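You operate a simulated robot arm through the tools that you are given. There is no shell and no other tool.

You run a simulated robot arm. Do the job below in one go: nothing can be reset, and whatever is moved stays where it is left.

## Task
Lock the loom off and lift the snagged sleeved wire off its hook.
Fine: red main switch off, lock slide home, try the white jog button; slacken the blue tension lever for the lift and tighten it after. Where these are worked on the way, their far stop is far enough and under half their travel is too little: blue tension lever.

The check looks at the end state, three seconds after you hand in, the way a careful person would. Anything else that was tipped, shoved, dropped, spilled or broken makes it a failure.

## Robot
A 7-joint arm with a two-finger parallel gripper, fixed in place. Base frame: the origin is at the foot of the arm, x ahead of it, y to its left, z up. Units: mm, rad, N and s.
Its first joint turns from -2.897 to 2.897 rad. Payload 4.4 kg.
The tool frame sits at the grasp point between the pads (the TCP): z along the fingers, y along the line on which they close. The tips reach 23 mm beyond it. Largest opening 94 mm; finger width 38, thickness 10; the body of the gripper, 54 by 96 mm, starts 39 mm behind the TCP.
Orientation is told as [roll, pitch, yaw] about the base's x, y, z axes, in that order, counted from this pose: with the fingers straight down and closing along the base's y, the tool's x points along the base's -x, its y along +y and its z along -z.

## Interface
- The arm moves only by the tool apply_moves. Its argument "commands" is text: rows parted by semicolons, each of 7 numbers parted by spaces: the shift along the tool's x, y, z in mm, then the turn, a rotation vector about the tool's x, y, z in degrees, then the opening, from 0 (shut) to 1 (fully open). In form: dx dy dz rx ry rz hand; .... A call has 1 to 20 rows; each row is the pose to reach, as a shift and turn from the pose commanded when the call began, along the tool's axes at that moment. A row lasts 0.2 s, in which the tool goes at most 50 mm and 0.15 rad; a call with a longer step from one row to the next is refused whole, and so is a gripper value outside its range. Where a pose cannot be reached the arm comes as near as it can. A force on the tool above 60 N (or 10 N above the force at the start of the call, whichever is more), or a blocked arm, ends the call early, and 0.2 s more pass. Each finger travels about 72 mm/s and halts on what it meets, pressing with about 41 N; the grip force reading is that of the motor and also rises with nothing between the fingers. The clock runs only during rows and for 0.2 s after the last one: add rows that repeat a pose to give the fingers time. It gives the time, the measured TCP pose, the force on the tool (base axes), the opening and the grip force at its end, in the units of the frame above (readings bear some noise), with the torque about the TCP (base axes, N m) and any sound that the robot's microphone picked up.
- Cameras (640 x 400 px; columns grow to the right, rows downward): "scene" is fixed at [221.3, 648.2, 1676.8]; the picture's right is [-0.38, -0.92, 0.00], its down [-0.49, 0.20, -0.85] and it looks along [0.78, -0.33, -0.53] (base axes); focal length 324 px, centre (320, 200). "wrist" rides on the gripper at [86, 16, -75] in the tool frame; the picture's right is [-0.18, 0.98, 0.00], its down [-0.58, -0.11, -0.81] and it looks along [-0.79, -0.15, 0.59] (tool axes); focal length 243 px, centre (320, 200). There is no depth. A picture from a camera that has moved, and an enlarged one, comes with that camera's place and axes in the base frame and with its lens.
- camera(camera): a new picture of that camera. No time passes.
- enlarge(camera, box): a new picture of the part [left, top, right, bottom] of that camera's present view, enlarged. No time passes.
- hand_in(): hands the job in; it is judged then, once.

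Nothing tells you positions but the pictures and the camera data. Unless the task says otherwise, let go and move clear before handing in.

The tools are called by a JSON object that holds its "api" and its "payload". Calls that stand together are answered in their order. apply_moves: Moves the arm, as the interface text tells. Its arguments: {"type":"object","properties":{"commands":{"type":"string"}},"required":["commands"]} The other tools are called the same way: camera (camera) takes a picture; enlarge (camera, box) takes an enlarged picture of a part of a camera's view; hand_in () hands the job in.

At the start:

```text
time: 0.0
position: [745.6, 188.4, 1495.3]
tool_rot: [0.001, 0.0, 0.001]
force: [0.7, 0.8, 0.1]
torque: [-0.03, -0.01, 0.01]
grip_width: 94.0
grasp_force: 0.0
```

scene: 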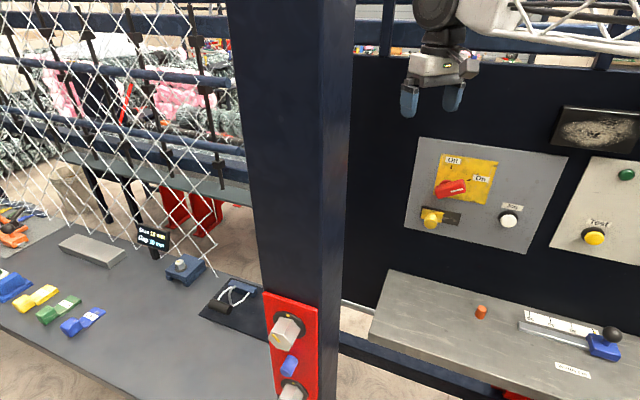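
wrist: 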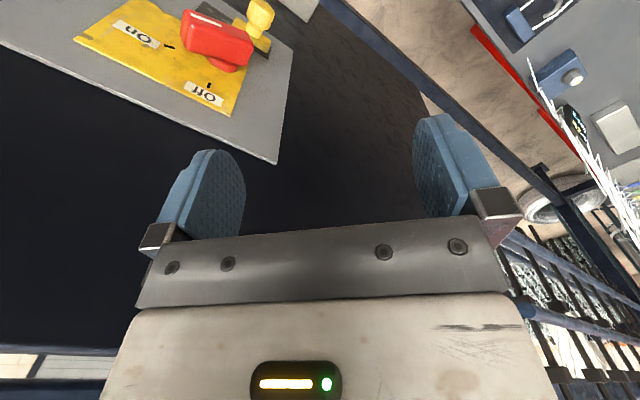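

I see a wall panel with a red main switch (Off/On), a yellow lock slide, a white jog button, and on the right bench a blue lever on a slide. I'll look closer before moving.

{"api": "enlarge", "payload": {"camera": "scene", "box": [390, 130, 580, 260]}}

{"api": "enlarge", "payload": {"camera": "scene", "box": [440, 260, 640, 400]}}

{"api": "enlarge", "payload": {"camera": "scene", "box": [120, 210, 340, 400]}}

{"api": "enlarge", "payload": {"camera": "scene", "box": [0, 180, 220, 350]}}

{"api": "enlarge", "payload": {"camera": "scene", "box": [520, 90, 640, 280]}}

{"api": "enlarge", "payload": {"camera": "wrist", "box": [400, 0, 640, 200]}}

{"api": "enlarge", "payload": {"camera": "wrist", "box": [0, 0, 340, 180]}}

```text
3.08 times, centred on (485, 195) of scene
camera zoom: at [221.3, 648.2, 1676.8], right [-0.38, -0.92, 0.0], down [-0.49, 0.2, -0.85], along [0.78, -0.33, -0.53], focal length 998 px, centre (-188, 215)
```

zoom: 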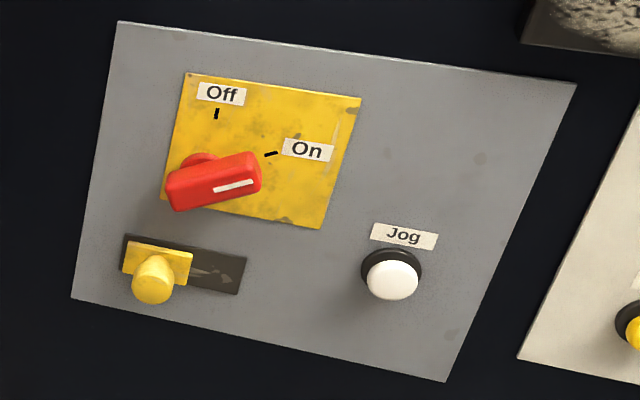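

```text
2.86 times, centred on (540, 330) of scene
camera zoom: at [221.3, 648.2, 1676.8], right [-0.38, -0.92, 0.0], down [-0.49, 0.2, -0.85], along [0.78, -0.33, -0.53], focal length 927 px, centre (-309, -171)
```

zoom: 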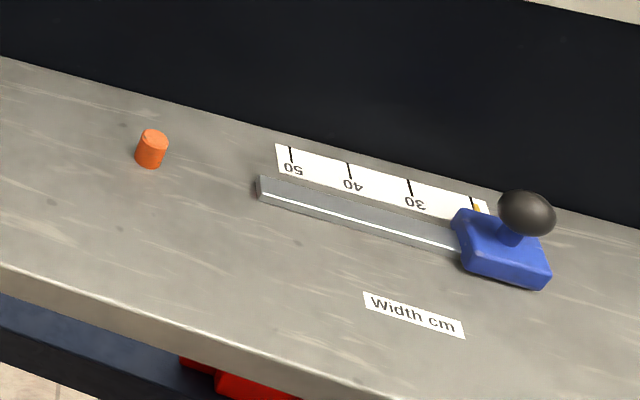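

```text
2.11 times, centred on (230, 305) of scene
camera zoom: at [221.3, 648.2, 1676.8], right [-0.38, -0.92, 0.0], down [-0.49, 0.2, -0.85], along [0.78, -0.33, -0.53], focal length 683 px, centre (510, -21)
```

zoom: 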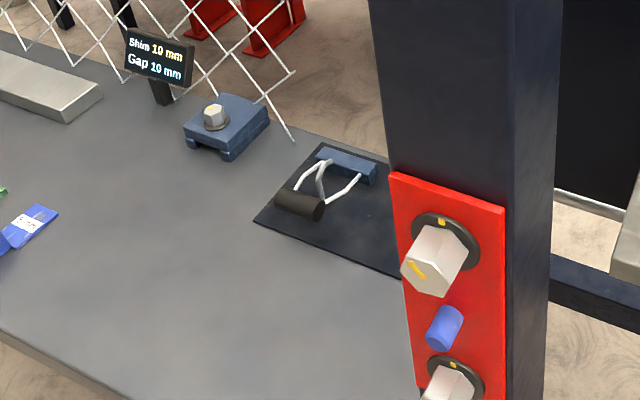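

```text
2.35 times, centred on (110, 265) of scene
camera zoom: at [221.3, 648.2, 1676.8], right [-0.38, -0.92, 0.0], down [-0.49, 0.2, -0.85], along [0.78, -0.33, -0.53], focal length 764 px, centre (814, 47)
```

zoom: 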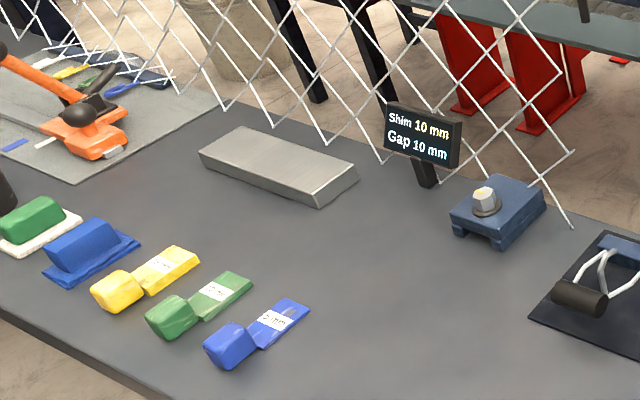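

```text
2.11 times, centred on (580, 185) of scene
camera zoom: at [221.3, 648.2, 1676.8], right [-0.38, -0.92, 0.0], down [-0.49, 0.2, -0.85], along [0.78, -0.33, -0.53], focal length 683 px, centre (-227, 232)
```

zoom: 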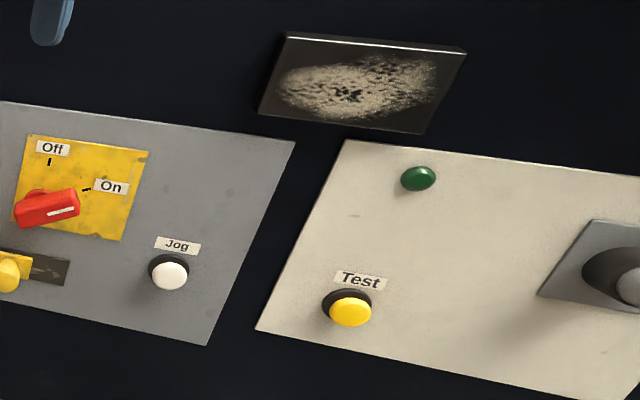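

```text
2.00 times, centred on (520, 100) of wrist
camera zoom: at [658.5, 204.5, 1570.7], right [0.18, 0.98, 0.0], down [0.58, -0.11, 0.81], along [0.79, -0.15, -0.59], focal length 485 px, centre (-80, 400)
```

zoom: 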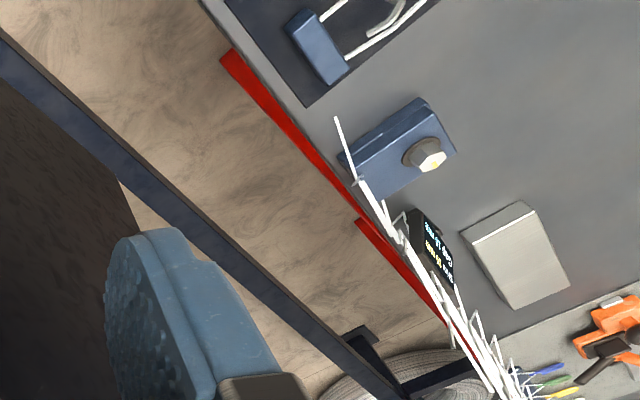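

```text
1.88 times, centred on (170, 90) of wrist
camera zoom: at [658.5, 204.5, 1570.7], right [0.18, 0.98, 0.0], down [0.58, -0.11, 0.81], along [0.79, -0.15, -0.59], focal length 457 px, centre (602, 407)
```

zoom: 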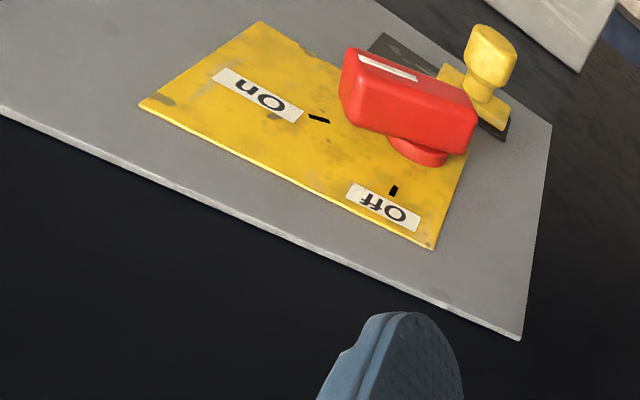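

The wall panel sits on a plane about 500 mm from the base at 45°, with the switch near (755, 45, 1300). The snagged wire and the tension lever aren't clearly identified yet, so I'll back off from the wall and look around with the wrist camera.

{"api": "apply_moves", "payload": {"commands": "35 -27 0 0 0 6.4 1; 70 -54 0 0 0 12.8 1; 105 -81 0 0 0 19.2 1; 140 -108 0 0 0 25.6 1; 175 -135 0 0 0 32 1; 210 -162 0 0 0 38.4 1; 245 -189 0 0 0 45 1"}}

{"api": "camera", "payload": {"camera": "wrist"}}

{"api": "camera", "payload": {"camera": "scene"}}

```text
time: 1.6
position: [500.1, 0.7, 1496.9]
tool_rot: [0.0, -0.001, -0.788]
force: [-0.4, 0.6, -1.0]
torque: [0.02, 0.02, -0.01]
grip_width: 94.0
grasp_force: 0.1
```

```text
taken
camera wrist: at [450.4, 72.7, 1571.1], right [0.83, 0.56, 0.0], down [0.33, -0.49, 0.81], along [0.45, -0.67, -0.59], focal length 243 px, centre (320, 200)
```

wrist: 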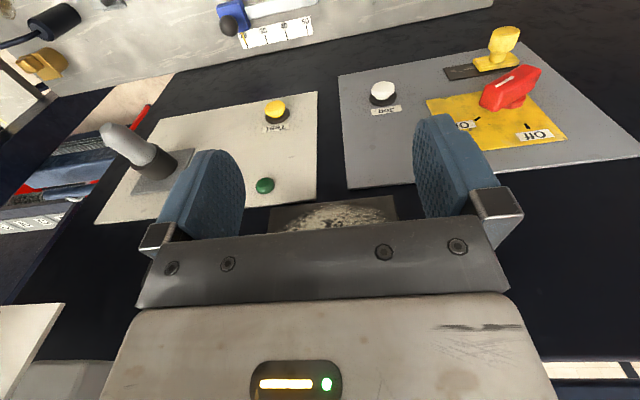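

```text
taken
```

scene: 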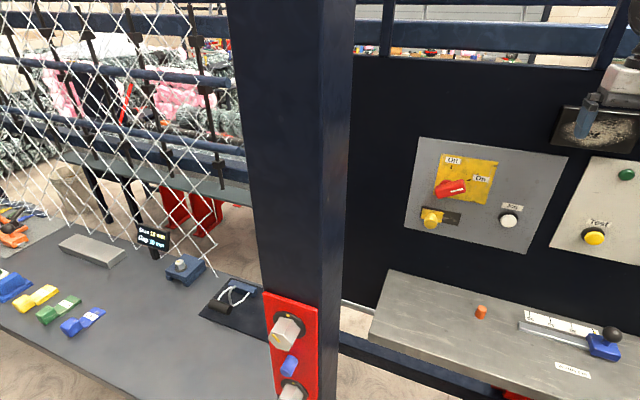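

To the right there is a second panel with a lever and a bench with other items. I'll keep turning right.

{"api": "apply_moves", "payload": {"commands": "0 0 0 0 0 8 1; 0 0 0 0 0 16 1; 0 0 0 0 0 24 1; 0 0 0 0 0 32 1; 0 0 0 0 0 40 1; 0 0 0 0 0 45 1"}}

{"api": "camera", "payload": {"camera": "wrist"}}

```text
time: 3.0
position: [501.2, 0.3, 1495.2]
tool_rot: [0.001, 0.0, -1.572]
force: [-0.9, 0.0, 0.1]
torque: [-0.02, 0.01, -0.04]
grip_width: 94.0
grasp_force: 0.0
```

```text
taken
camera wrist: at [516.2, 85.9, 1569.9], right [0.98, -0.19, 0.0], down [-0.11, -0.58, 0.81], along [-0.15, -0.79, -0.59], focal length 243 px, centre (320, 200)
```

wrist: 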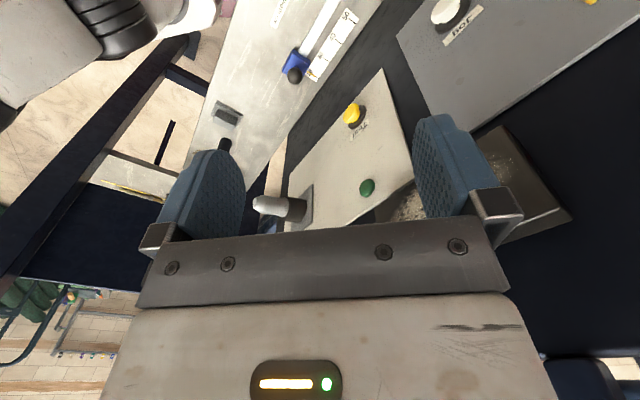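

Continuing the turn to see the far right.

{"api": "apply_moves", "payload": {"commands": "0 0 0 0 0 8 1; 0 0 0 0 0 16 1; 0 0 0 0 0 24 1; 0 0 0 0 0 32 1; 0 0 0 0 0 40 1"}}

{"api": "camera", "payload": {"camera": "wrist"}}

```text
time: 4.2
position: [501.4, -0.2, 1494.3]
tool_rot: [0.0, 0.001, -2.269]
force: [0.1, -0.4, -0.3]
torque: [-0.02, -0.02, -0.01]
grip_width: 94.1
grasp_force: 0.0
```

```text
taken
camera wrist: at [567.9, 54.8, 1570.1], right [0.63, -0.77, 0.0], down [-0.46, -0.37, 0.81], along [-0.62, -0.51, -0.59], focal length 243 px, centre (320, 200)
```

wrist: 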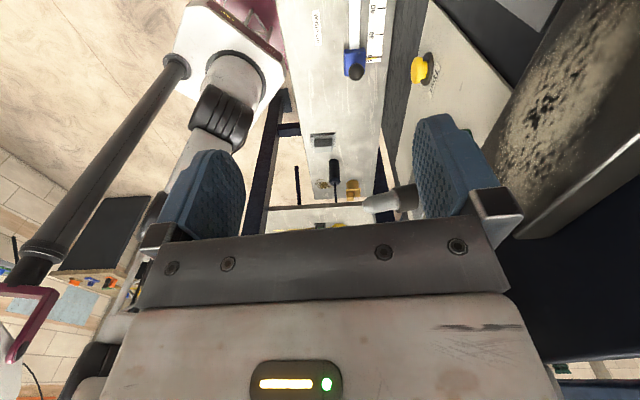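

{"api": "enlarge", "payload": {"camera": "wrist", "box": [240, 100, 420, 240]}}

{"api": "enlarge", "payload": {"camera": "wrist", "box": [0, 180, 180, 340]}}

```text
2.86 times, centred on (330, 170) of wrist
camera zoom: at [567.9, 54.8, 1570.1], right [0.63, -0.77, 0.0], down [-0.46, -0.37, 0.81], along [-0.62, -0.51, -0.59], focal length 693 px, centre (291, 286)
```

zoom: 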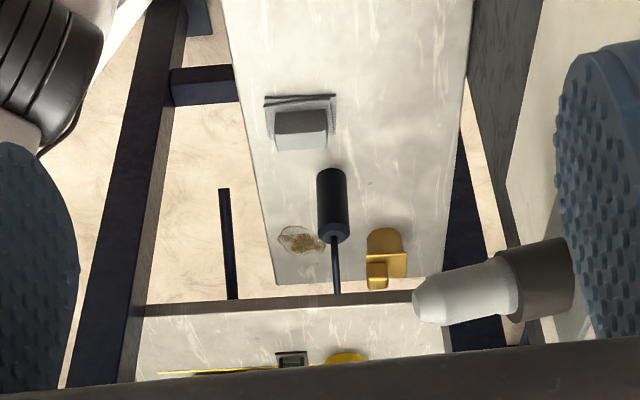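

```text
2.50 times, centred on (90, 260) of wrist
camera zoom: at [567.9, 54.8, 1570.1], right [0.63, -0.77, 0.0], down [-0.46, -0.37, 0.81], along [-0.62, -0.51, -0.59], focal length 606 px, centre (895, 50)
```

zoom: 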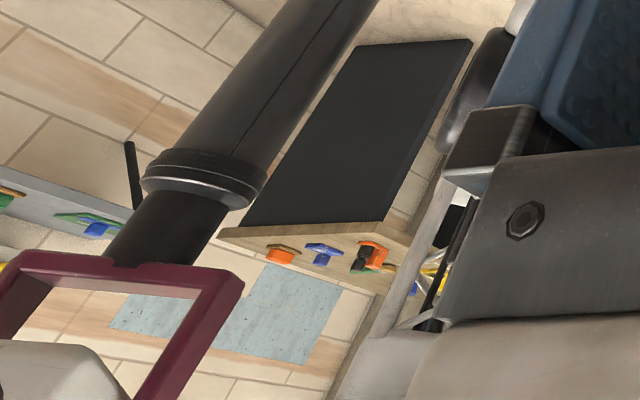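

A black sleeve-like cylinder and a yellow hook-like piece are on the right bench, roughly at (90, -410, 950). I'll lower and move toward it for a better look.

{"api": "apply_moves", "payload": {"commands": "-26 -11 36 0 0 0 1; -52 -22 72 0 0 0 1; -78 -33 108 0 0 0 1; -103 -45 145 0 0 0 1"}}

{"api": "camera", "payload": {"camera": "wrist"}}

{"api": "enlarge", "payload": {"camera": "wrist", "box": [260, 100, 420, 240]}}

```text
time: 5.2
position: [400.0, -53.2, 1349.8]
tool_rot: [-0.001, -0.001, -2.269]
force: [-0.3, -0.9, -0.6]
torque: [-0.01, 0.0, 0.03]
grip_width: 94.1
grasp_force: 0.0
```

```text
taken
camera wrist: at [466.5, 2.9, 1425.0], right [0.63, -0.77, 0.0], down [-0.46, -0.38, 0.81], along [-0.62, -0.51, -0.59], focal length 243 px, centre (320, 200)
```

wrist: 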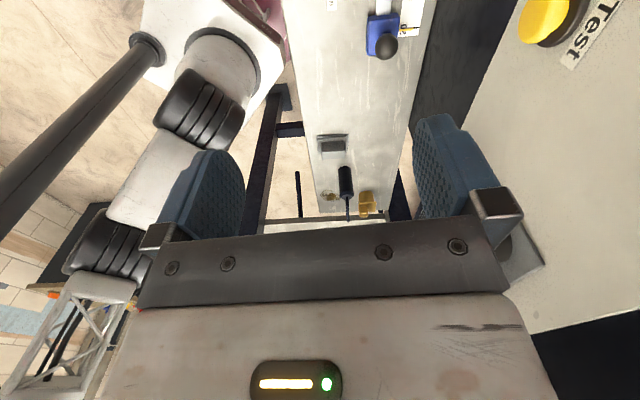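

```text
2.86 times, centred on (340, 170) of wrist
camera zoom: at [466.5, 2.9, 1425.0], right [0.63, -0.77, 0.0], down [-0.46, -0.38, 0.81], along [-0.62, -0.51, -0.59], focal length 693 px, centre (263, 286)
```

zoom: 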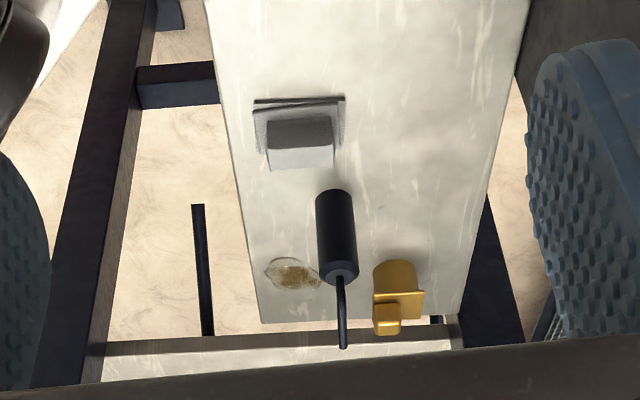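

The bench item at right looks like an oil can with a spout, standing next to a brass piece. I'll now look left toward the post and the left table, where a white wire with a black sleeve lies.

{"api": "apply_moves", "payload": {"commands": "0 0 -10 0 0 -8 1; 0 0 -20 0 0 -16 1; 0 0 -30 0 0 -24 1; 0 0 -40 0 0 -32 1; 0 0 -50 0 0 -40 1; 0 0 -60 0 0 -48 1; 0 0 -70 0 0 -56 1; 0 0 -80 0 0 -64 1; 0 0 -90 0 0 -72 1; 0 0 -100 0 0 -80 1; 0 0 -100 0 0 -88 1; 0 0 -100 0 0 -96 1; 0 0 -100 0 0 -104 1; 0 0 -100 0 0 -112 1; 0 0 -100 0 0 -120 1; 0 0 -100 0 0 -128 1; 0 0 -100 0 0 -136 1; 0 0 -100 0 0 -144 1; 0 0 -100 0 0 -152 1; 0 0 -100 0 0 -160 1"}}

{"api": "camera", "payload": {"camera": "wrist"}}

```text
time: 9.4
position: [400.4, -50.0, 1448.4]
tool_rot: [0.0, 0.0, 0.525]
force: [-0.7, -0.2, -0.2]
torque: [0.0, 0.02, 0.0]
grip_width: 94.0
grasp_force: 0.0
```

```text
taken
camera wrist: at [316.1, -79.6, 1525.2], right [-0.33, 0.94, 0.0], down [0.56, 0.2, 0.81], along [0.76, 0.27, -0.59], focal length 243 px, centre (320, 200)
```

wrist: 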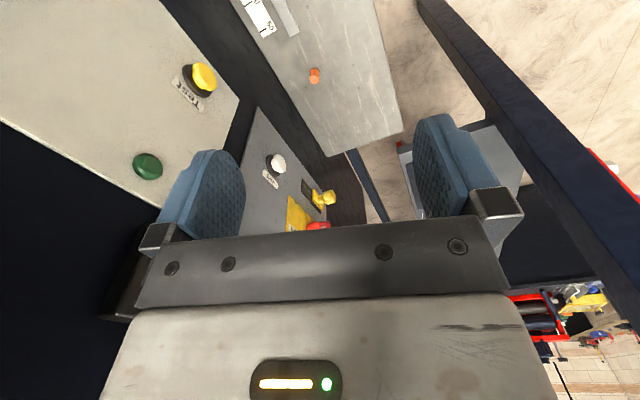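

The dark vertical post is on the left side of the view. Turning further left to see its face and the left table.

{"api": "apply_moves", "payload": {"commands": "0 0 0 0 0 -8 1; 0 0 0 0 0 -16 1; 0 0 0 0 0 -24 1; 0 0 0 0 0 -32 1; 0 0 0 0 0 -40 1; 0 0 0 0 0 -45 1"}}

{"api": "camera", "payload": {"camera": "wrist"}}

{"api": "camera", "payload": {"camera": "scene"}}

```text
time: 10.8
position: [400.3, -51.5, 1450.0]
tool_rot: [-0.001, 0.0, 1.31]
force: [0.0, 0.5, 0.1]
torque: [-0.02, -0.02, -0.02]
grip_width: 94.0
grasp_force: 0.0
```

```text
taken
camera wrist: at [360.9, -130.1, 1525.3], right [-0.9, 0.43, 0.0], down [0.25, 0.53, 0.81], along [0.35, 0.73, -0.59], focal length 243 px, centre (320, 200)
```

wrist: 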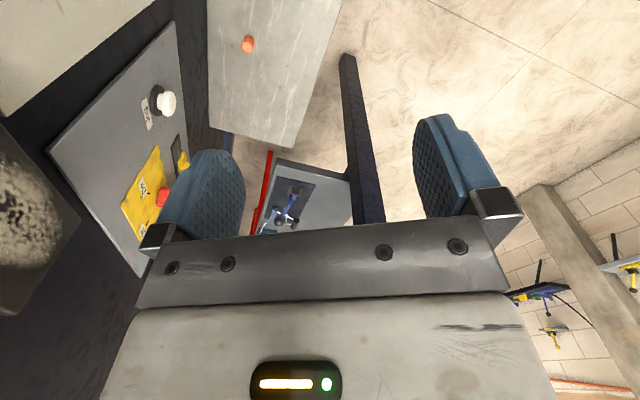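

```text
taken
```

scene: 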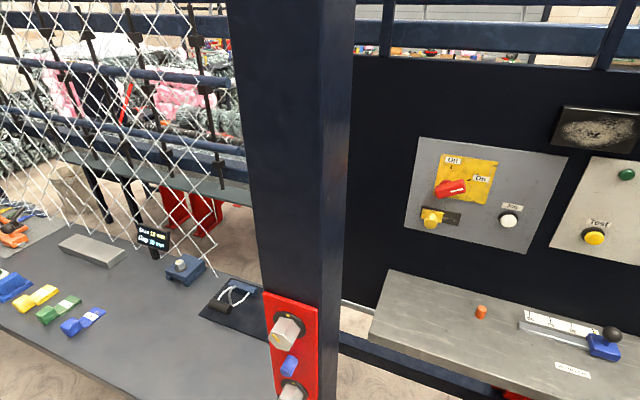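

{"api": "enlarge", "payload": {"camera": "wrist", "box": [230, 120, 410, 240]}}

{"api": "enlarge", "payload": {"camera": "scene", "box": [190, 270, 270, 330]}}

{"api": "enlarge", "payload": {"camera": "scene", "box": [250, 280, 350, 400]}}

{"api": "enlarge", "payload": {"camera": "wrist", "box": [480, 180, 640, 400]}}

```text
3.33 times, centred on (320, 180) of wrist
camera zoom: at [360.9, -130.1, 1525.3], right [-0.9, 0.43, 0.0], down [0.25, 0.53, 0.81], along [0.35, 0.73, -0.59], focal length 809 px, centre (320, 267)
```

zoom: 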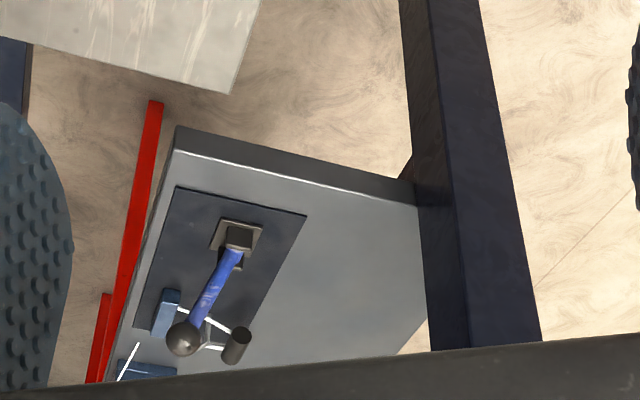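

```text
6.67 times, centred on (230, 300) of scene
camera zoom: at [221.3, 648.2, 1676.8], right [-0.38, -0.92, 0.0], down [-0.49, 0.2, -0.85], along [0.78, -0.33, -0.53], focal length 2163 px, centre (920, -467)
```

zoom: 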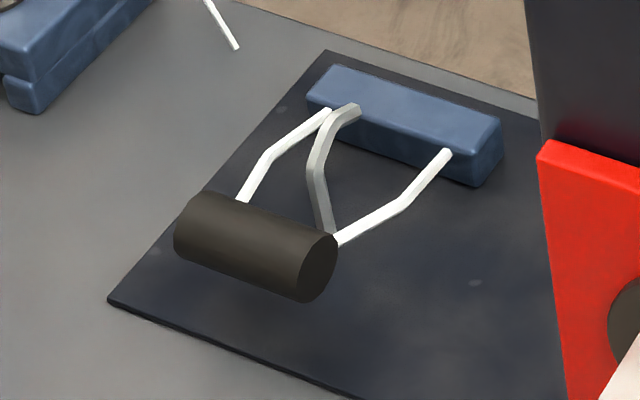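

```text
3.33 times, centred on (300, 340) of scene
camera zoom: at [221.3, 648.2, 1676.8], right [-0.38, -0.92, 0.0], down [-0.49, 0.2, -0.85], along [0.78, -0.33, -0.53], focal length 1082 px, centre (387, -267)
```

zoom: 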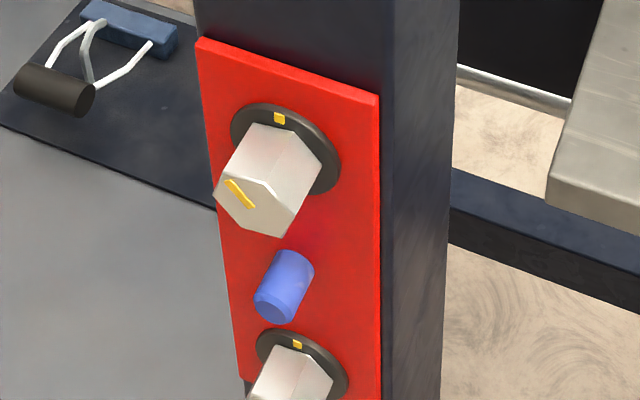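

```text
1.82 times, centred on (560, 290) of wrist
camera zoom: at [360.9, -130.1, 1525.3], right [-0.9, 0.43, 0.0], down [0.25, 0.53, 0.81], along [0.35, 0.73, -0.59], focal length 441 px, centre (-116, 36)
```

zoom: 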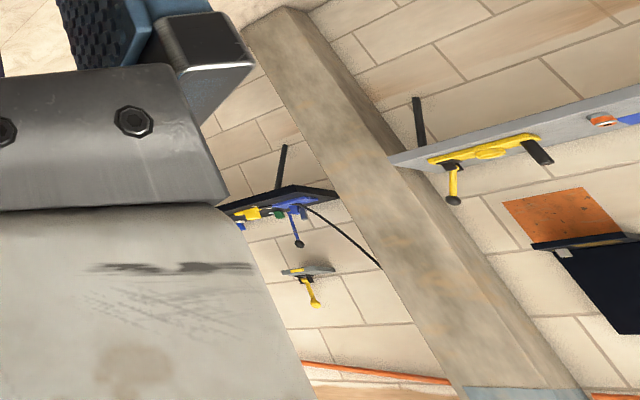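

The real targets are on the left table by the post: a blue lever with a ball knob and a black-sleeved white wire caught on a grey hook, near (864, 670, 968). Lock-off comes first, so I'll turn to face the panel with the fingers horizontal.

{"api": "apply_moves", "payload": {"commands": "0 0 0 0 0 8 1; 0 0 0 0 0 16 1; 0 0 0 0 0 24 1; 0 0 0 0 0 32 1; 0 0 0 0 0 40 1; 0 0 0 0 0 48 1; 0 0 0 0 0 56 1; 0 0 0 0 0 64 1; 0 0 0 0 0 72 1; 0 0 0 0 0 80 1; 0 0 0 0 0 88 1; 0 0 0 0 0 96 1; 0 0 0 0 0 104 1; 0 0 0 0 0 112 1; 0 0 0 0 0 120.06 1"}}

{"api": "apply_moves", "payload": {"commands": "0 0 0 0 -8 0 1; 0 0 0 0 -16 0 1; 0 0 0 0 -24 0 1; 0 0 0 0 -32 0 1; 0 0 0 0 -40 0 1; 0 0 0 0 -48 0 1; 0 0 0 0 -56 0 1; 0 0 0 0 -64 0 1; 0 0 0 0 -72 0 1; 0 0 0 0 -80 0 1; 0 0 0 0 -85 0 1; 0 0 0 0 -90 0 1"}}

{"api": "camera", "payload": {"camera": "wrist"}}

{"api": "camera", "payload": {"camera": "scene"}}

```text
time: 14.0
position: [400.1, -48.6, 1450.5]
tool_rot: [0.0, 0.0, -0.79]
force: [-0.5, -0.5, 0.5]
torque: [0.02, 0.01, -0.04]
grip_width: 94.2
grasp_force: 0.1
```

```text
time: 16.6
position: [400.0, -50.4, 1450.4]
tool_rot: [2.963, -1.57, 2.532]
force: [0.2, 0.3, 0.3]
torque: [0.01, -0.01, 0.05]
grip_width: 93.9
grasp_force: 0.1
```

```text
taken
camera wrist: at [358.4, 13.6, 1364.8], right [0.7, 0.69, 0.18], down [-0.65, 0.49, 0.58], along [0.31, -0.52, 0.79], focal length 243 px, centre (320, 200)
```

wrist: 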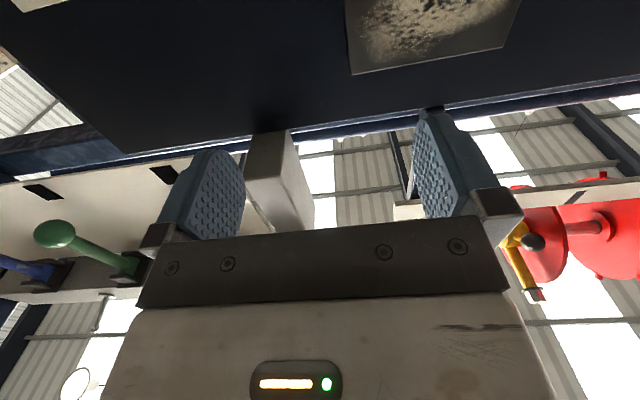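

```text
taken
```

scene: 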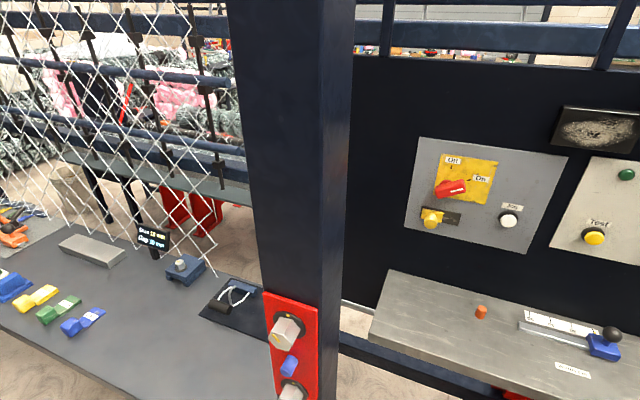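

{"api": "enlarge", "payload": {"camera": "wrist", "box": [0, 160, 180, 340]}}

{"api": "enlarge", "payload": {"camera": "wrist", "box": [480, 140, 640, 320]}}

```text
2.22 times, centred on (90, 250) of wrist
camera zoom: at [358.4, 13.6, 1364.8], right [0.7, 0.69, 0.18], down [-0.65, 0.49, 0.58], along [0.31, -0.52, 0.79], focal length 539 px, centre (831, 89)
```

zoom: 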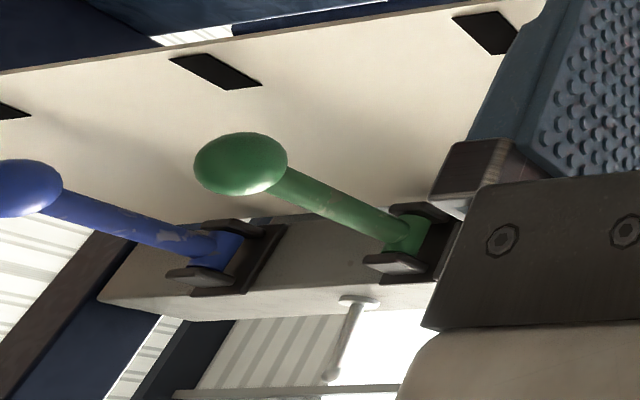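

```text
2.22 times, centred on (560, 230) of wrist
camera zoom: at [358.4, 13.6, 1364.8], right [0.7, 0.69, 0.18], down [-0.65, 0.49, 0.58], along [0.31, -0.52, 0.79], focal length 539 px, centre (-213, 133)
```

zoom: 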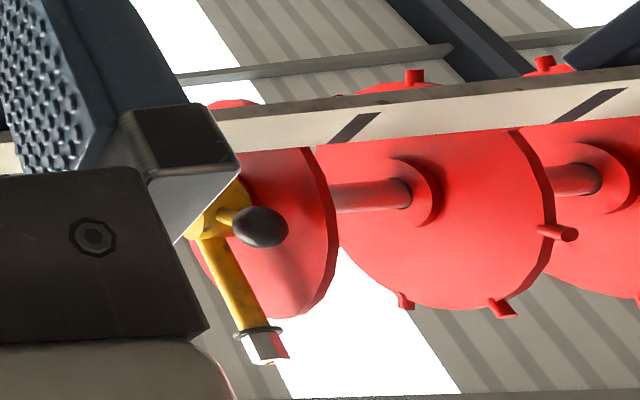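

The gripper now faces the wall. Moving in front of the red switch with the finger line turned across the handle bar.

{"api": "apply_moves", "payload": {"commands": "20.2 37.6 4.9 0 0 7.5 1; 40.4 75.2 9.8 0 0 15 1; 60.7 112.8 14.8 0 0 22.5 1; 81 150.4 19.8 0 0 30 1; 101 188 24.7 0 0 37.5 1; 121 225.6 29.7 0 0 45 1; 141.5 263 34.6 0 0 52.5 1; 162 300.6 39.5 0 0 60 1; 182 338 44.5 0 0 68 1"}}

{"api": "camera", "payload": {"camera": "wrist"}}

{"api": "camera", "payload": {"camera": "scene"}}

```text
time: 18.6
position: [670.8, 156.5, 1268.1]
tool_rot: [1.57, -0.385, -2.354]
force: [-0.2, 0.1, -0.4]
torque: [-0.05, -0.01, 0.02]
grip_width: 93.8
grasp_force: 0.0
```

```text
taken
camera wrist: at [679.1, 269.6, 1251.8], right [0.14, 0.14, 0.98], down [-0.98, 0.16, 0.12], along [-0.14, -0.98, 0.16], focal length 243 px, centre (320, 200)
```

wrist: 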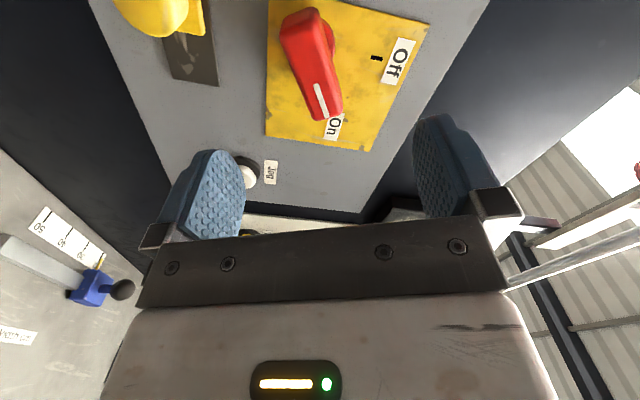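

```text
taken
```

scene: 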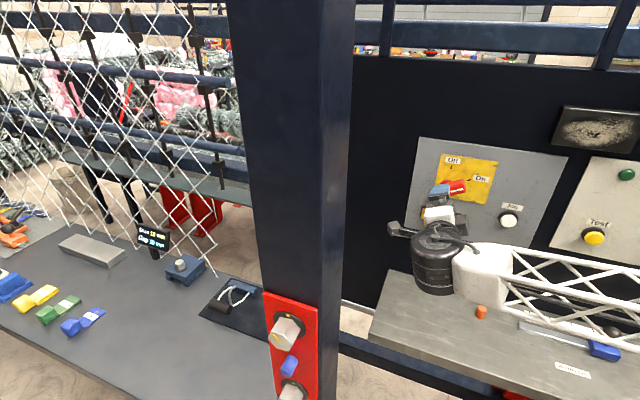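

Wrist and scene views agree: switch centre is near u=-587, z=1266 on the wall, with the bar face about 42 mm out. I'll advance around the bar and grip it.

{"api": "apply_moves", "payload": {"commands": "2.4 -0.6 30 0 0 0 0.7; 2.4 -0.6 60 0 0 0 0.7; 2.4 -0.6 85 0 0 0 0.7; 2.4 -0.6 103 0 0 0 0.7; 2.4 -0.6 103 0 0 0 0.7"}}

{"api": "camera", "payload": {"camera": "wrist"}}

{"api": "enlarge", "payload": {"camera": "scene", "box": [390, 130, 580, 260]}}

```text
time: 19.8
position: [744.1, 85.9, 1267.4]
tool_rot: [1.571, -0.383, -2.359]
force: [-0.1, -0.1, 0.1]
torque: [0.02, 0.03, -0.02]
grip_width: 65.6
grasp_force: 0.0
```

```text
taken
camera wrist: at [752.8, 199.2, 1250.7], right [0.14, 0.14, 0.98], down [-0.98, 0.16, 0.12], along [-0.14, -0.98, 0.16], focal length 243 px, centre (320, 200)
```

wrist: 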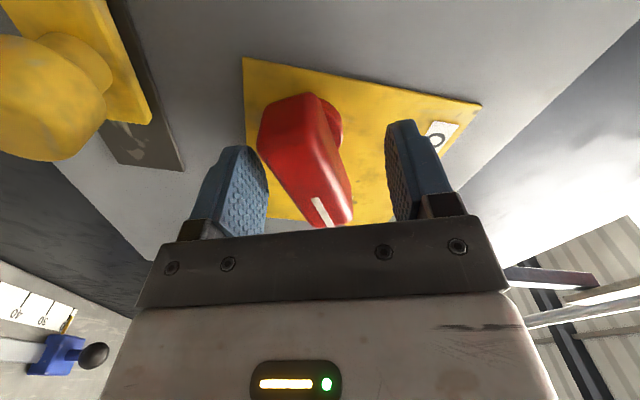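

```text
3.08 times, centred on (485, 195) of scene
camera zoom: at [221.3, 648.2, 1676.8], right [-0.38, -0.92, 0.0], down [-0.49, 0.2, -0.85], along [0.78, -0.33, -0.53], focal length 998 px, centre (-188, 215)
```

zoom: 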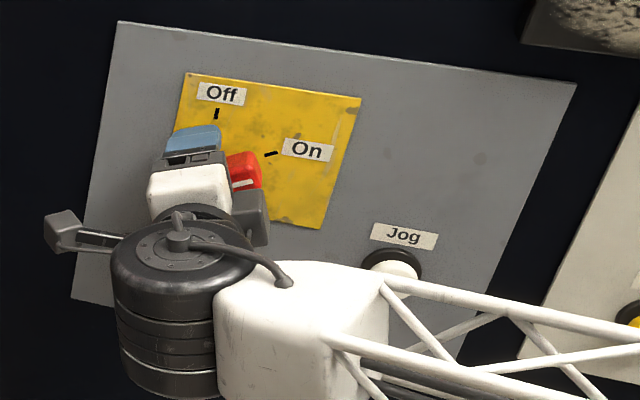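

The bar sits between the fingers. Closing.

{"api": "apply_moves", "payload": {"commands": "0 0 0 0 0 0 0.1; 0 0 0 0 0 0 0.1; 0 0 0 0 0 0 0.1; 0 0 0 0 0 0 0.1"}}

```text
time: 20.6
position: [744.5, 84.9, 1261.9]
tool_rot: [1.567, -0.392, -2.358]
force: [-6.1, -4.9, 0.7]
torque: [-1.6, 0.83, 0.18]
grip_width: 32.1
grasp_force: 45.6
stopped in row 3: the force on the tool passed its limit at 63 N (the readings are from after the stop); the commanded pose is now the measured one
```

The grip settled onto the bar about 5 mm lower. Turning counter-clockwise from On to Off.

{"api": "apply_moves", "payload": {"commands": "0 0 0 0 0 -6 0.1; 0 0 0 0 0 -12 0.1; 0 0 0 0 0 -18 0.1; 0 0 0 0 0 -24 0.1; 0 0 0 0 0 -30 0.1"}}

{"api": "camera", "payload": {"camera": "wrist"}}

```text
time: 21.8
position: [745.2, 84.5, 1263.1]
tool_rot: [1.566, -0.915, -2.354]
force: [39.5, 15.6, 12.2]
torque: [-0.35, -0.62, 0.26]
grip_width: 28.3
grasp_force: 45.2
```

```text
taken
camera wrist: at [738.8, 184.9, 1205.0], right [0.47, 0.47, 0.75], down [-0.88, 0.26, 0.4], along [-0.01, -0.84, 0.54], focal length 243 px, centre (320, 200)
```

wrist: 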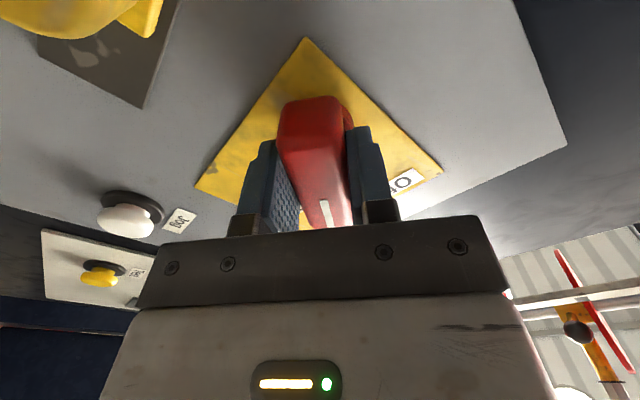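

The switch is following, with a ~40 N sideways load, so I'll shift slightly left to centre the grip and keep turning.

{"api": "apply_moves", "payload": {"commands": "0.5 1.5 0 0 0 0 0.1; 1.1 3 0 0 0 0 0.1; 1.1 3 0 0 0 -4 0.1"}}

```text
time: 22.7
position: [746.5, 85.6, 1263.1]
tool_rot: [1.565, -0.983, -2.359]
force: [-31.0, -6.9, 1.5]
torque: [-0.46, -0.35, 0.31]
grip_width: 27.8
grasp_force: 45.4
stopped in row 3: the force on the tool passed its limit at 62 N (the readings are from after the stop); the commanded pose is now the measured one
```

{"api": "apply_moves", "payload": {"commands": "-0.5 -0.8 0 0 0 0 0.1; -0.5 -0.8 0 0 0 -5 0.1; -0.5 -0.8 0 0 0 -10 0.1"}}

```text
time: 23.5
position: [747.4, 86.8, 1263.5]
tool_rot: [1.563, -1.157, -2.353]
force: [16.4, 10.4, 12.1]
torque: [-0.59, -0.7, 0.62]
grip_width: 27.9
grasp_force: 45.4
```

{"api": "apply_moves", "payload": {"commands": "0 0 0 0 0 -5 0.1; 0 0 0 0 0 -10 0.1; 0 0 0 0 0 -15 0.1"}}

```text
time: 24.3
position: [746.5, 87.5, 1263.2]
tool_rot: [1.549, -1.416, -2.337]
force: [20.2, 6.6, -2.3]
torque: [-0.06, -0.16, 1.14]
grip_width: 27.7
grasp_force: 44.9
stopped in row 3: the force on the tool passed its limit at 64 N (the readings are from after the stop); the commanded pose is now the measured one
```

{"api": "camera", "payload": {"camera": "wrist"}}

{"api": "enlarge", "payload": {"camera": "scene", "box": [390, 130, 580, 260]}}

```text
taken
camera wrist: at [714.2, 160.6, 1181.2], right [0.67, 0.66, 0.33], down [-0.71, 0.43, 0.56], along [0.23, -0.61, 0.76], focal length 243 px, centre (320, 200)
```

wrist: 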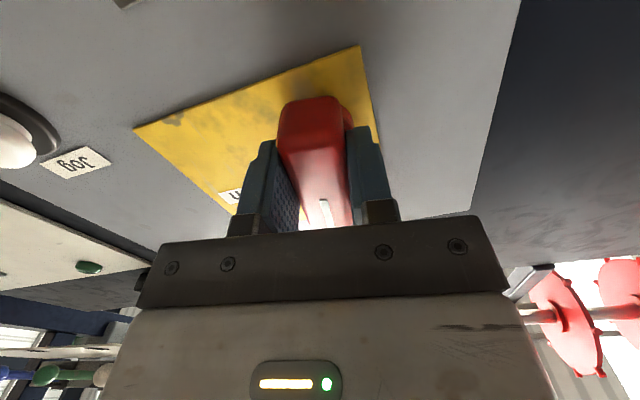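

```text
3.08 times, centred on (485, 195) of scene
camera zoom: at [221.3, 648.2, 1676.8], right [-0.38, -0.92, 0.0], down [-0.49, 0.2, -0.85], along [0.78, -0.33, -0.53], focal length 998 px, centre (-188, 215)
```

zoom: 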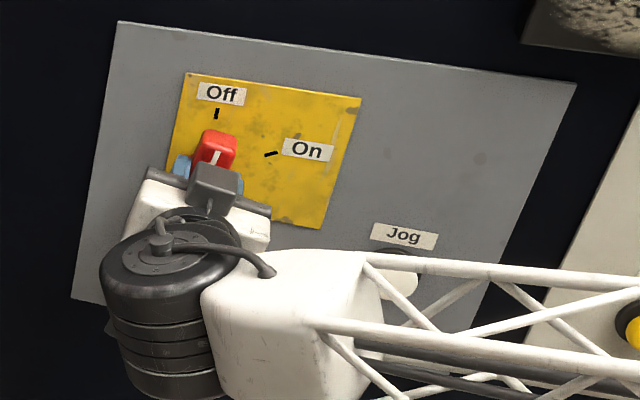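

Nearly at Off (about 81°). Finishing the last degrees in small steps.

{"api": "apply_moves", "payload": {"commands": "0 0 0 0 0 -3 0.1; 0 0.4 0 0 0 -6 0.1; 0 0.4 0 0 0 -9 0.1; 0 0.4 0 0 0 -12 0.1"}}

{"api": "enlarge", "payload": {"camera": "scene", "box": [420, 140, 500, 200]}}

```text
time: 25.3
position: [747.4, 87.7, 1263.8]
tool_rot: [-1.504, -1.517, 0.713]
force: [41.2, 12.8, 3.8]
torque: [1.58, -1.42, 0.58]
grip_width: 28.7
grasp_force: 45.4
```

```text
6.67 times, centred on (460, 170) of scene
camera zoom: at [221.3, 648.2, 1676.8], right [-0.38, -0.92, 0.0], down [-0.49, 0.2, -0.85], along [0.78, -0.33, -0.53], focal length 2163 px, centre (-613, 400)
```

zoom: 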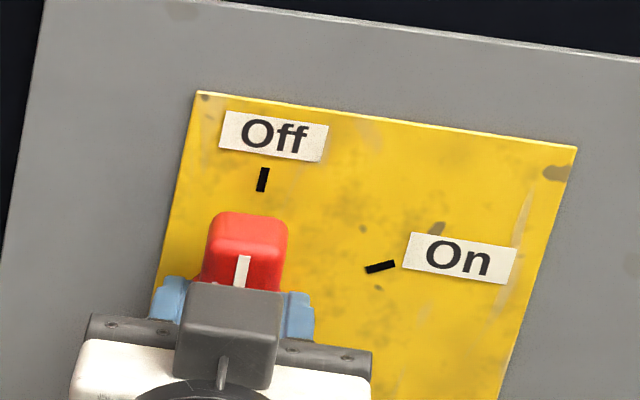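

The bar is at Off and pressing its stop. Releasing and backing straight out.

{"api": "apply_moves", "payload": {"commands": "0 0 0 0 0 3 0.6; 0 0 0 0 0 3 0.6; 0 0 0 0 0 3 0.6; 0 0 -30 0 0 3 0.6; 0 0 -65 0 0 3 0.6; 0 0 -100 0 0 3 0.6"}}

{"api": "enlarge", "payload": {"camera": "scene", "box": [390, 130, 580, 260]}}

{"api": "camera", "payload": {"camera": "wrist"}}

```text
time: 26.7
position: [674.0, 158.6, 1264.8]
tool_rot: [-0.085, -1.566, -0.707]
force: [0.6, -0.5, 0.1]
torque: [-0.01, 0.02, -0.01]
grip_width: 56.2
grasp_force: 0.0
```

```text
3.08 times, centred on (485, 195) of scene
camera zoom: at [221.3, 648.2, 1676.8], right [-0.38, -0.92, 0.0], down [-0.49, 0.2, -0.85], along [0.78, -0.33, -0.53], focal length 998 px, centre (-188, 215)
```

zoom: 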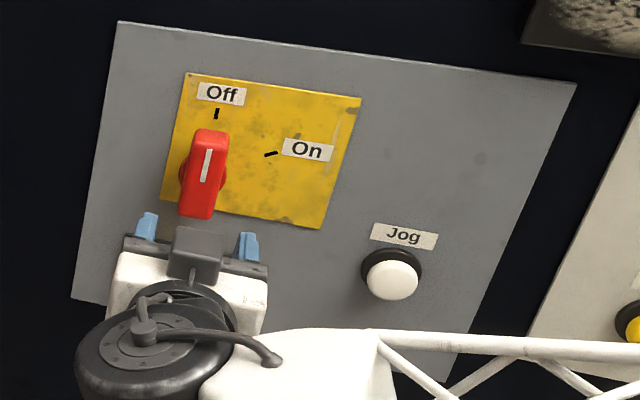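

```text
taken
camera wrist: at [632.2, 222.3, 1179.7], right [0.7, 0.69, 0.18], down [-0.64, 0.5, 0.58], along [0.31, -0.53, 0.79], focal length 243 px, centre (320, 200)
```

wrist: 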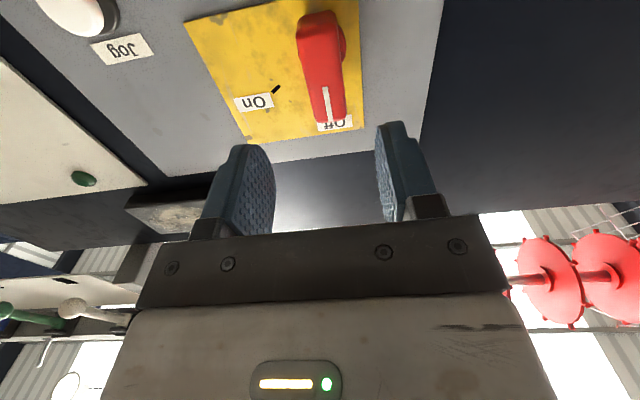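

Switch is Off. Now moving down in front of the yellow lock slide knob (u≈-609, z≈1167).

{"api": "apply_moves", "payload": {"commands": "33 7 0 0 0 0 0.6; 66 14 0 0 0 0 0.6; 97.8 20.3 0 0 0 0 0.6"}}

{"api": "camera", "payload": {"camera": "wrist"}}

{"api": "enlarge", "payload": {"camera": "scene", "box": [390, 130, 580, 260]}}

```text
time: 27.5
position: [688.4, 173.1, 1167.6]
tool_rot: [0.031, -1.568, -0.821]
force: [-0.3, 0.4, 0.7]
torque: [0.01, 0.05, 0.01]
grip_width: 56.7
grasp_force: 0.0
```

```text
taken
camera wrist: at [646.9, 237.7, 1081.9], right [0.7, 0.69, 0.18], down [-0.64, 0.5, 0.58], along [0.31, -0.53, 0.79], focal length 243 px, centre (320, 200)
```

wrist: 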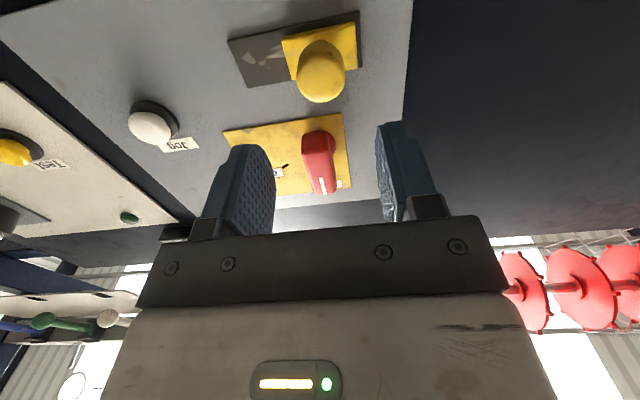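

```text
3.08 times, centred on (485, 195) of scene
camera zoom: at [221.3, 648.2, 1676.8], right [-0.38, -0.92, 0.0], down [-0.49, 0.2, -0.85], along [0.78, -0.33, -0.53], focal length 998 px, centre (-188, 215)
```

zoom: 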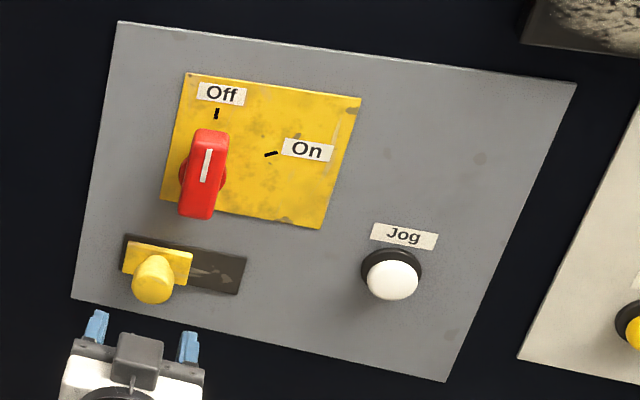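

The knob is centred between the fingers. Advancing, straddling it, then gripping.

{"api": "apply_moves", "payload": {"commands": "0 1 35 0 0 0 0.6; 0 1 70 0 0 0 0.6; 0 1 98 0 0 0 0.6; 0 1 98 0 0 0 0.6"}}

{"api": "apply_moves", "payload": {"commands": "0 0 0 0 0 0 0.45; 0 0 0 0 0 0 0.4; 0 0 0 0 0 0 0.35; 0 0 0 0 0 0 0.33; 0 0 0 0 0 0 0.30; 0 0 0 0 0 0 0.27"}}

{"api": "camera", "payload": {"camera": "wrist"}}

```text
time: 28.5
position: [760.4, 103.6, 1165.5]
tool_rot: [-0.183, -1.566, -0.604]
force: [0.0, -0.1, -0.5]
torque: [-0.01, -0.02, 0.0]
grip_width: 56.4
grasp_force: 0.0
```

```text
time: 29.9
position: [760.3, 103.9, 1165.6]
tool_rot: [-0.175, -1.567, -0.614]
force: [-9.5, -8.0, -0.5]
torque: [-0.02, -0.04, -0.09]
grip_width: 32.6
grasp_force: 45.4
```

```text
taken
camera wrist: at [718.6, 167.8, 1080.2], right [0.7, 0.69, 0.18], down [-0.64, 0.5, 0.58], along [0.31, -0.53, 0.79], focal length 243 px, centre (320, 200)
```

wrist: 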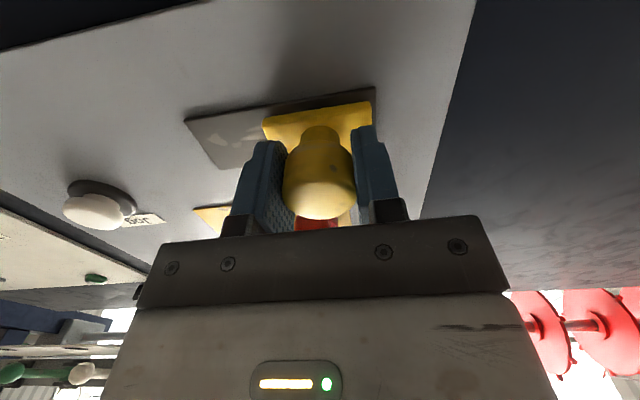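

Knob gripped. Sliding it to the right toward home.

{"api": "apply_moves", "payload": {"commands": "0 -7 0 0 0 0 0.27; 0 -14 0 0 0 0 0.27; 0 -21 0 0 0 0 0.27; 0 -28 0 0 0 0 0.27; 0 -35 0 0 0 0 0.27; 0 -39 0 0 0 0 0.27"}}

{"api": "enlarge", "payload": {"camera": "scene", "box": [390, 130, 580, 260]}}

{"api": "camera", "payload": {"camera": "wrist"}}

```text
time: 31.3
position: [733.0, 75.3, 1165.8]
tool_rot: [-0.155, -1.567, -0.635]
force: [23.4, -24.4, -0.1]
torque: [0.01, 0.01, 0.02]
grip_width: 32.7
grasp_force: 45.3
```

```text
3.08 times, centred on (485, 195) of scene
camera zoom: at [221.3, 648.2, 1676.8], right [-0.38, -0.92, 0.0], down [-0.49, 0.2, -0.85], along [0.78, -0.33, -0.53], focal length 998 px, centre (-188, 215)
```

zoom: 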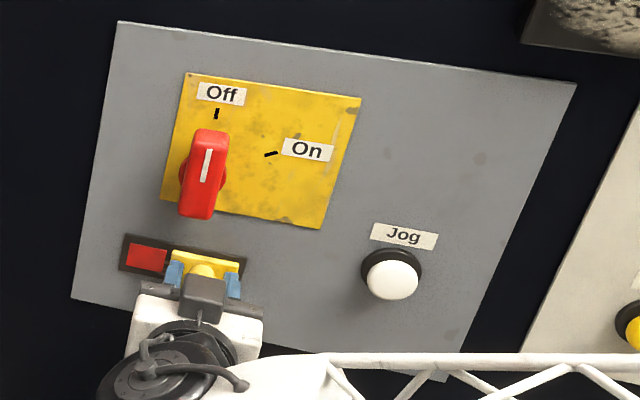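

```text
taken
camera wrist: at [690.6, 140.1, 1080.2], right [0.7, 0.69, 0.18], down [-0.64, 0.5, 0.58], along [0.31, -0.53, 0.79], focal length 243 px, centre (320, 200)
```

wrist: 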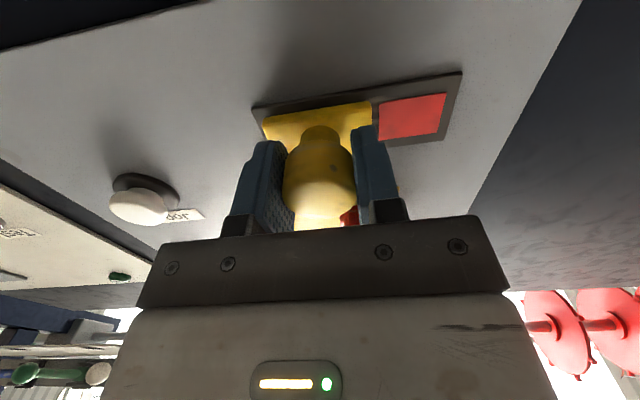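

Red field exposed; a few mm remain before the track end. Nudging to the stop.

{"api": "apply_moves", "payload": {"commands": "0 -2 -0.5 0 0 0 0.27; 0 -4 -0.5 0 0 0 0.27; 0 -6 -0.5 0 0 0 0.27"}}

{"api": "camera", "payload": {"camera": "wrist"}}

```text
time: 32.1
position: [730.1, 73.8, 1166.8]
tool_rot: [-0.205, -1.568, -0.585]
force: [55.8, 7.7, 0.4]
torque: [0.06, 0.07, 0.11]
grip_width: 32.7
grasp_force: 44.6
```

```text
taken
camera wrist: at [686.8, 137.6, 1080.2], right [0.7, 0.69, 0.18], down [-0.64, 0.49, 0.58], along [0.31, -0.53, 0.79], focal length 243 px, centre (320, 200)
```

wrist: 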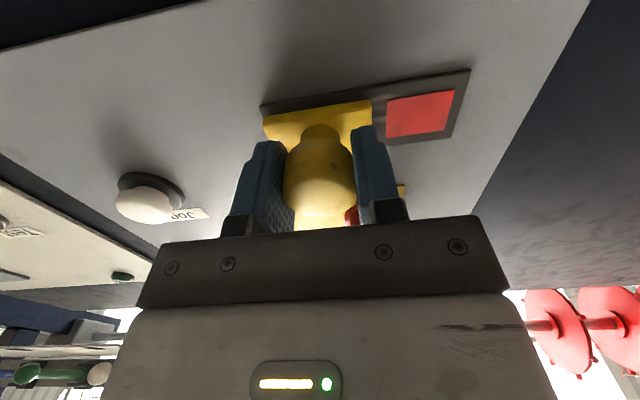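

It is against its stop. Releasing and backing off.

{"api": "apply_moves", "payload": {"commands": "0 1.5 0 0 0 0 0.27; 0 1.5 0 0 0 0 0.6; 0 1.5 0 0 0 0 0.6; 0 1.5 0 0 0 0 0.6; 0 1.5 -30 0 0 0 0.6; 0 1.5 -65 0 0 0 0.6; 0 1.5 -100 0 0 0 0.6"}}

{"api": "enlarge", "payload": {"camera": "scene", "box": [390, 130, 580, 260]}}

{"api": "camera", "payload": {"camera": "wrist"}}

```text
time: 33.7
position: [656.7, 145.1, 1165.7]
tool_rot: [-0.292, -1.567, -0.498]
force: [-0.4, -0.6, -0.5]
torque: [-0.01, -0.01, -0.02]
grip_width: 56.4
grasp_force: 0.1
```

```text
3.08 times, centred on (485, 195) of scene
camera zoom: at [221.3, 648.2, 1676.8], right [-0.38, -0.92, 0.0], down [-0.49, 0.2, -0.85], along [0.78, -0.33, -0.53], focal length 998 px, centre (-188, 215)
```

zoom: 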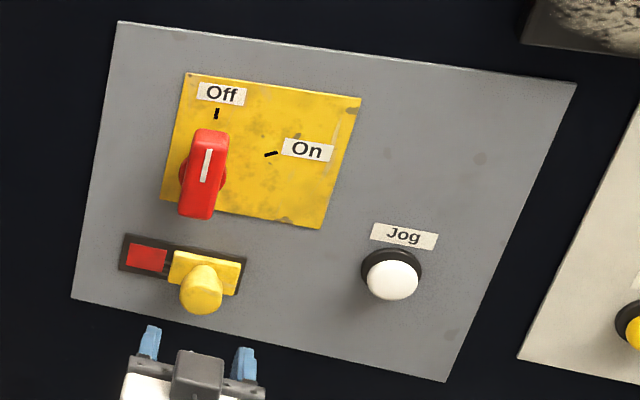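

```text
taken
camera wrist: at [615.7, 209.6, 1080.1], right [0.7, 0.69, 0.18], down [-0.64, 0.5, 0.58], along [0.31, -0.53, 0.79], focal length 243 px, centre (320, 200)
```

wrist: 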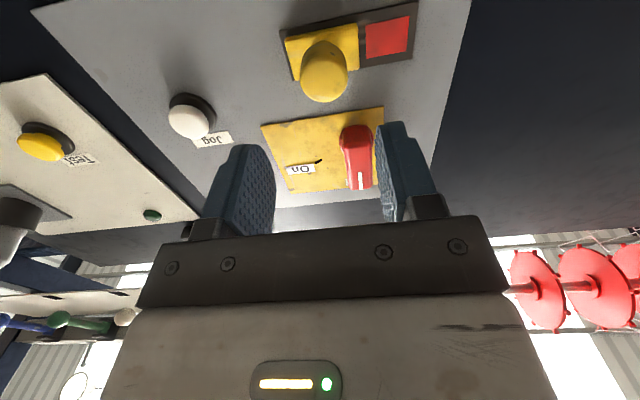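

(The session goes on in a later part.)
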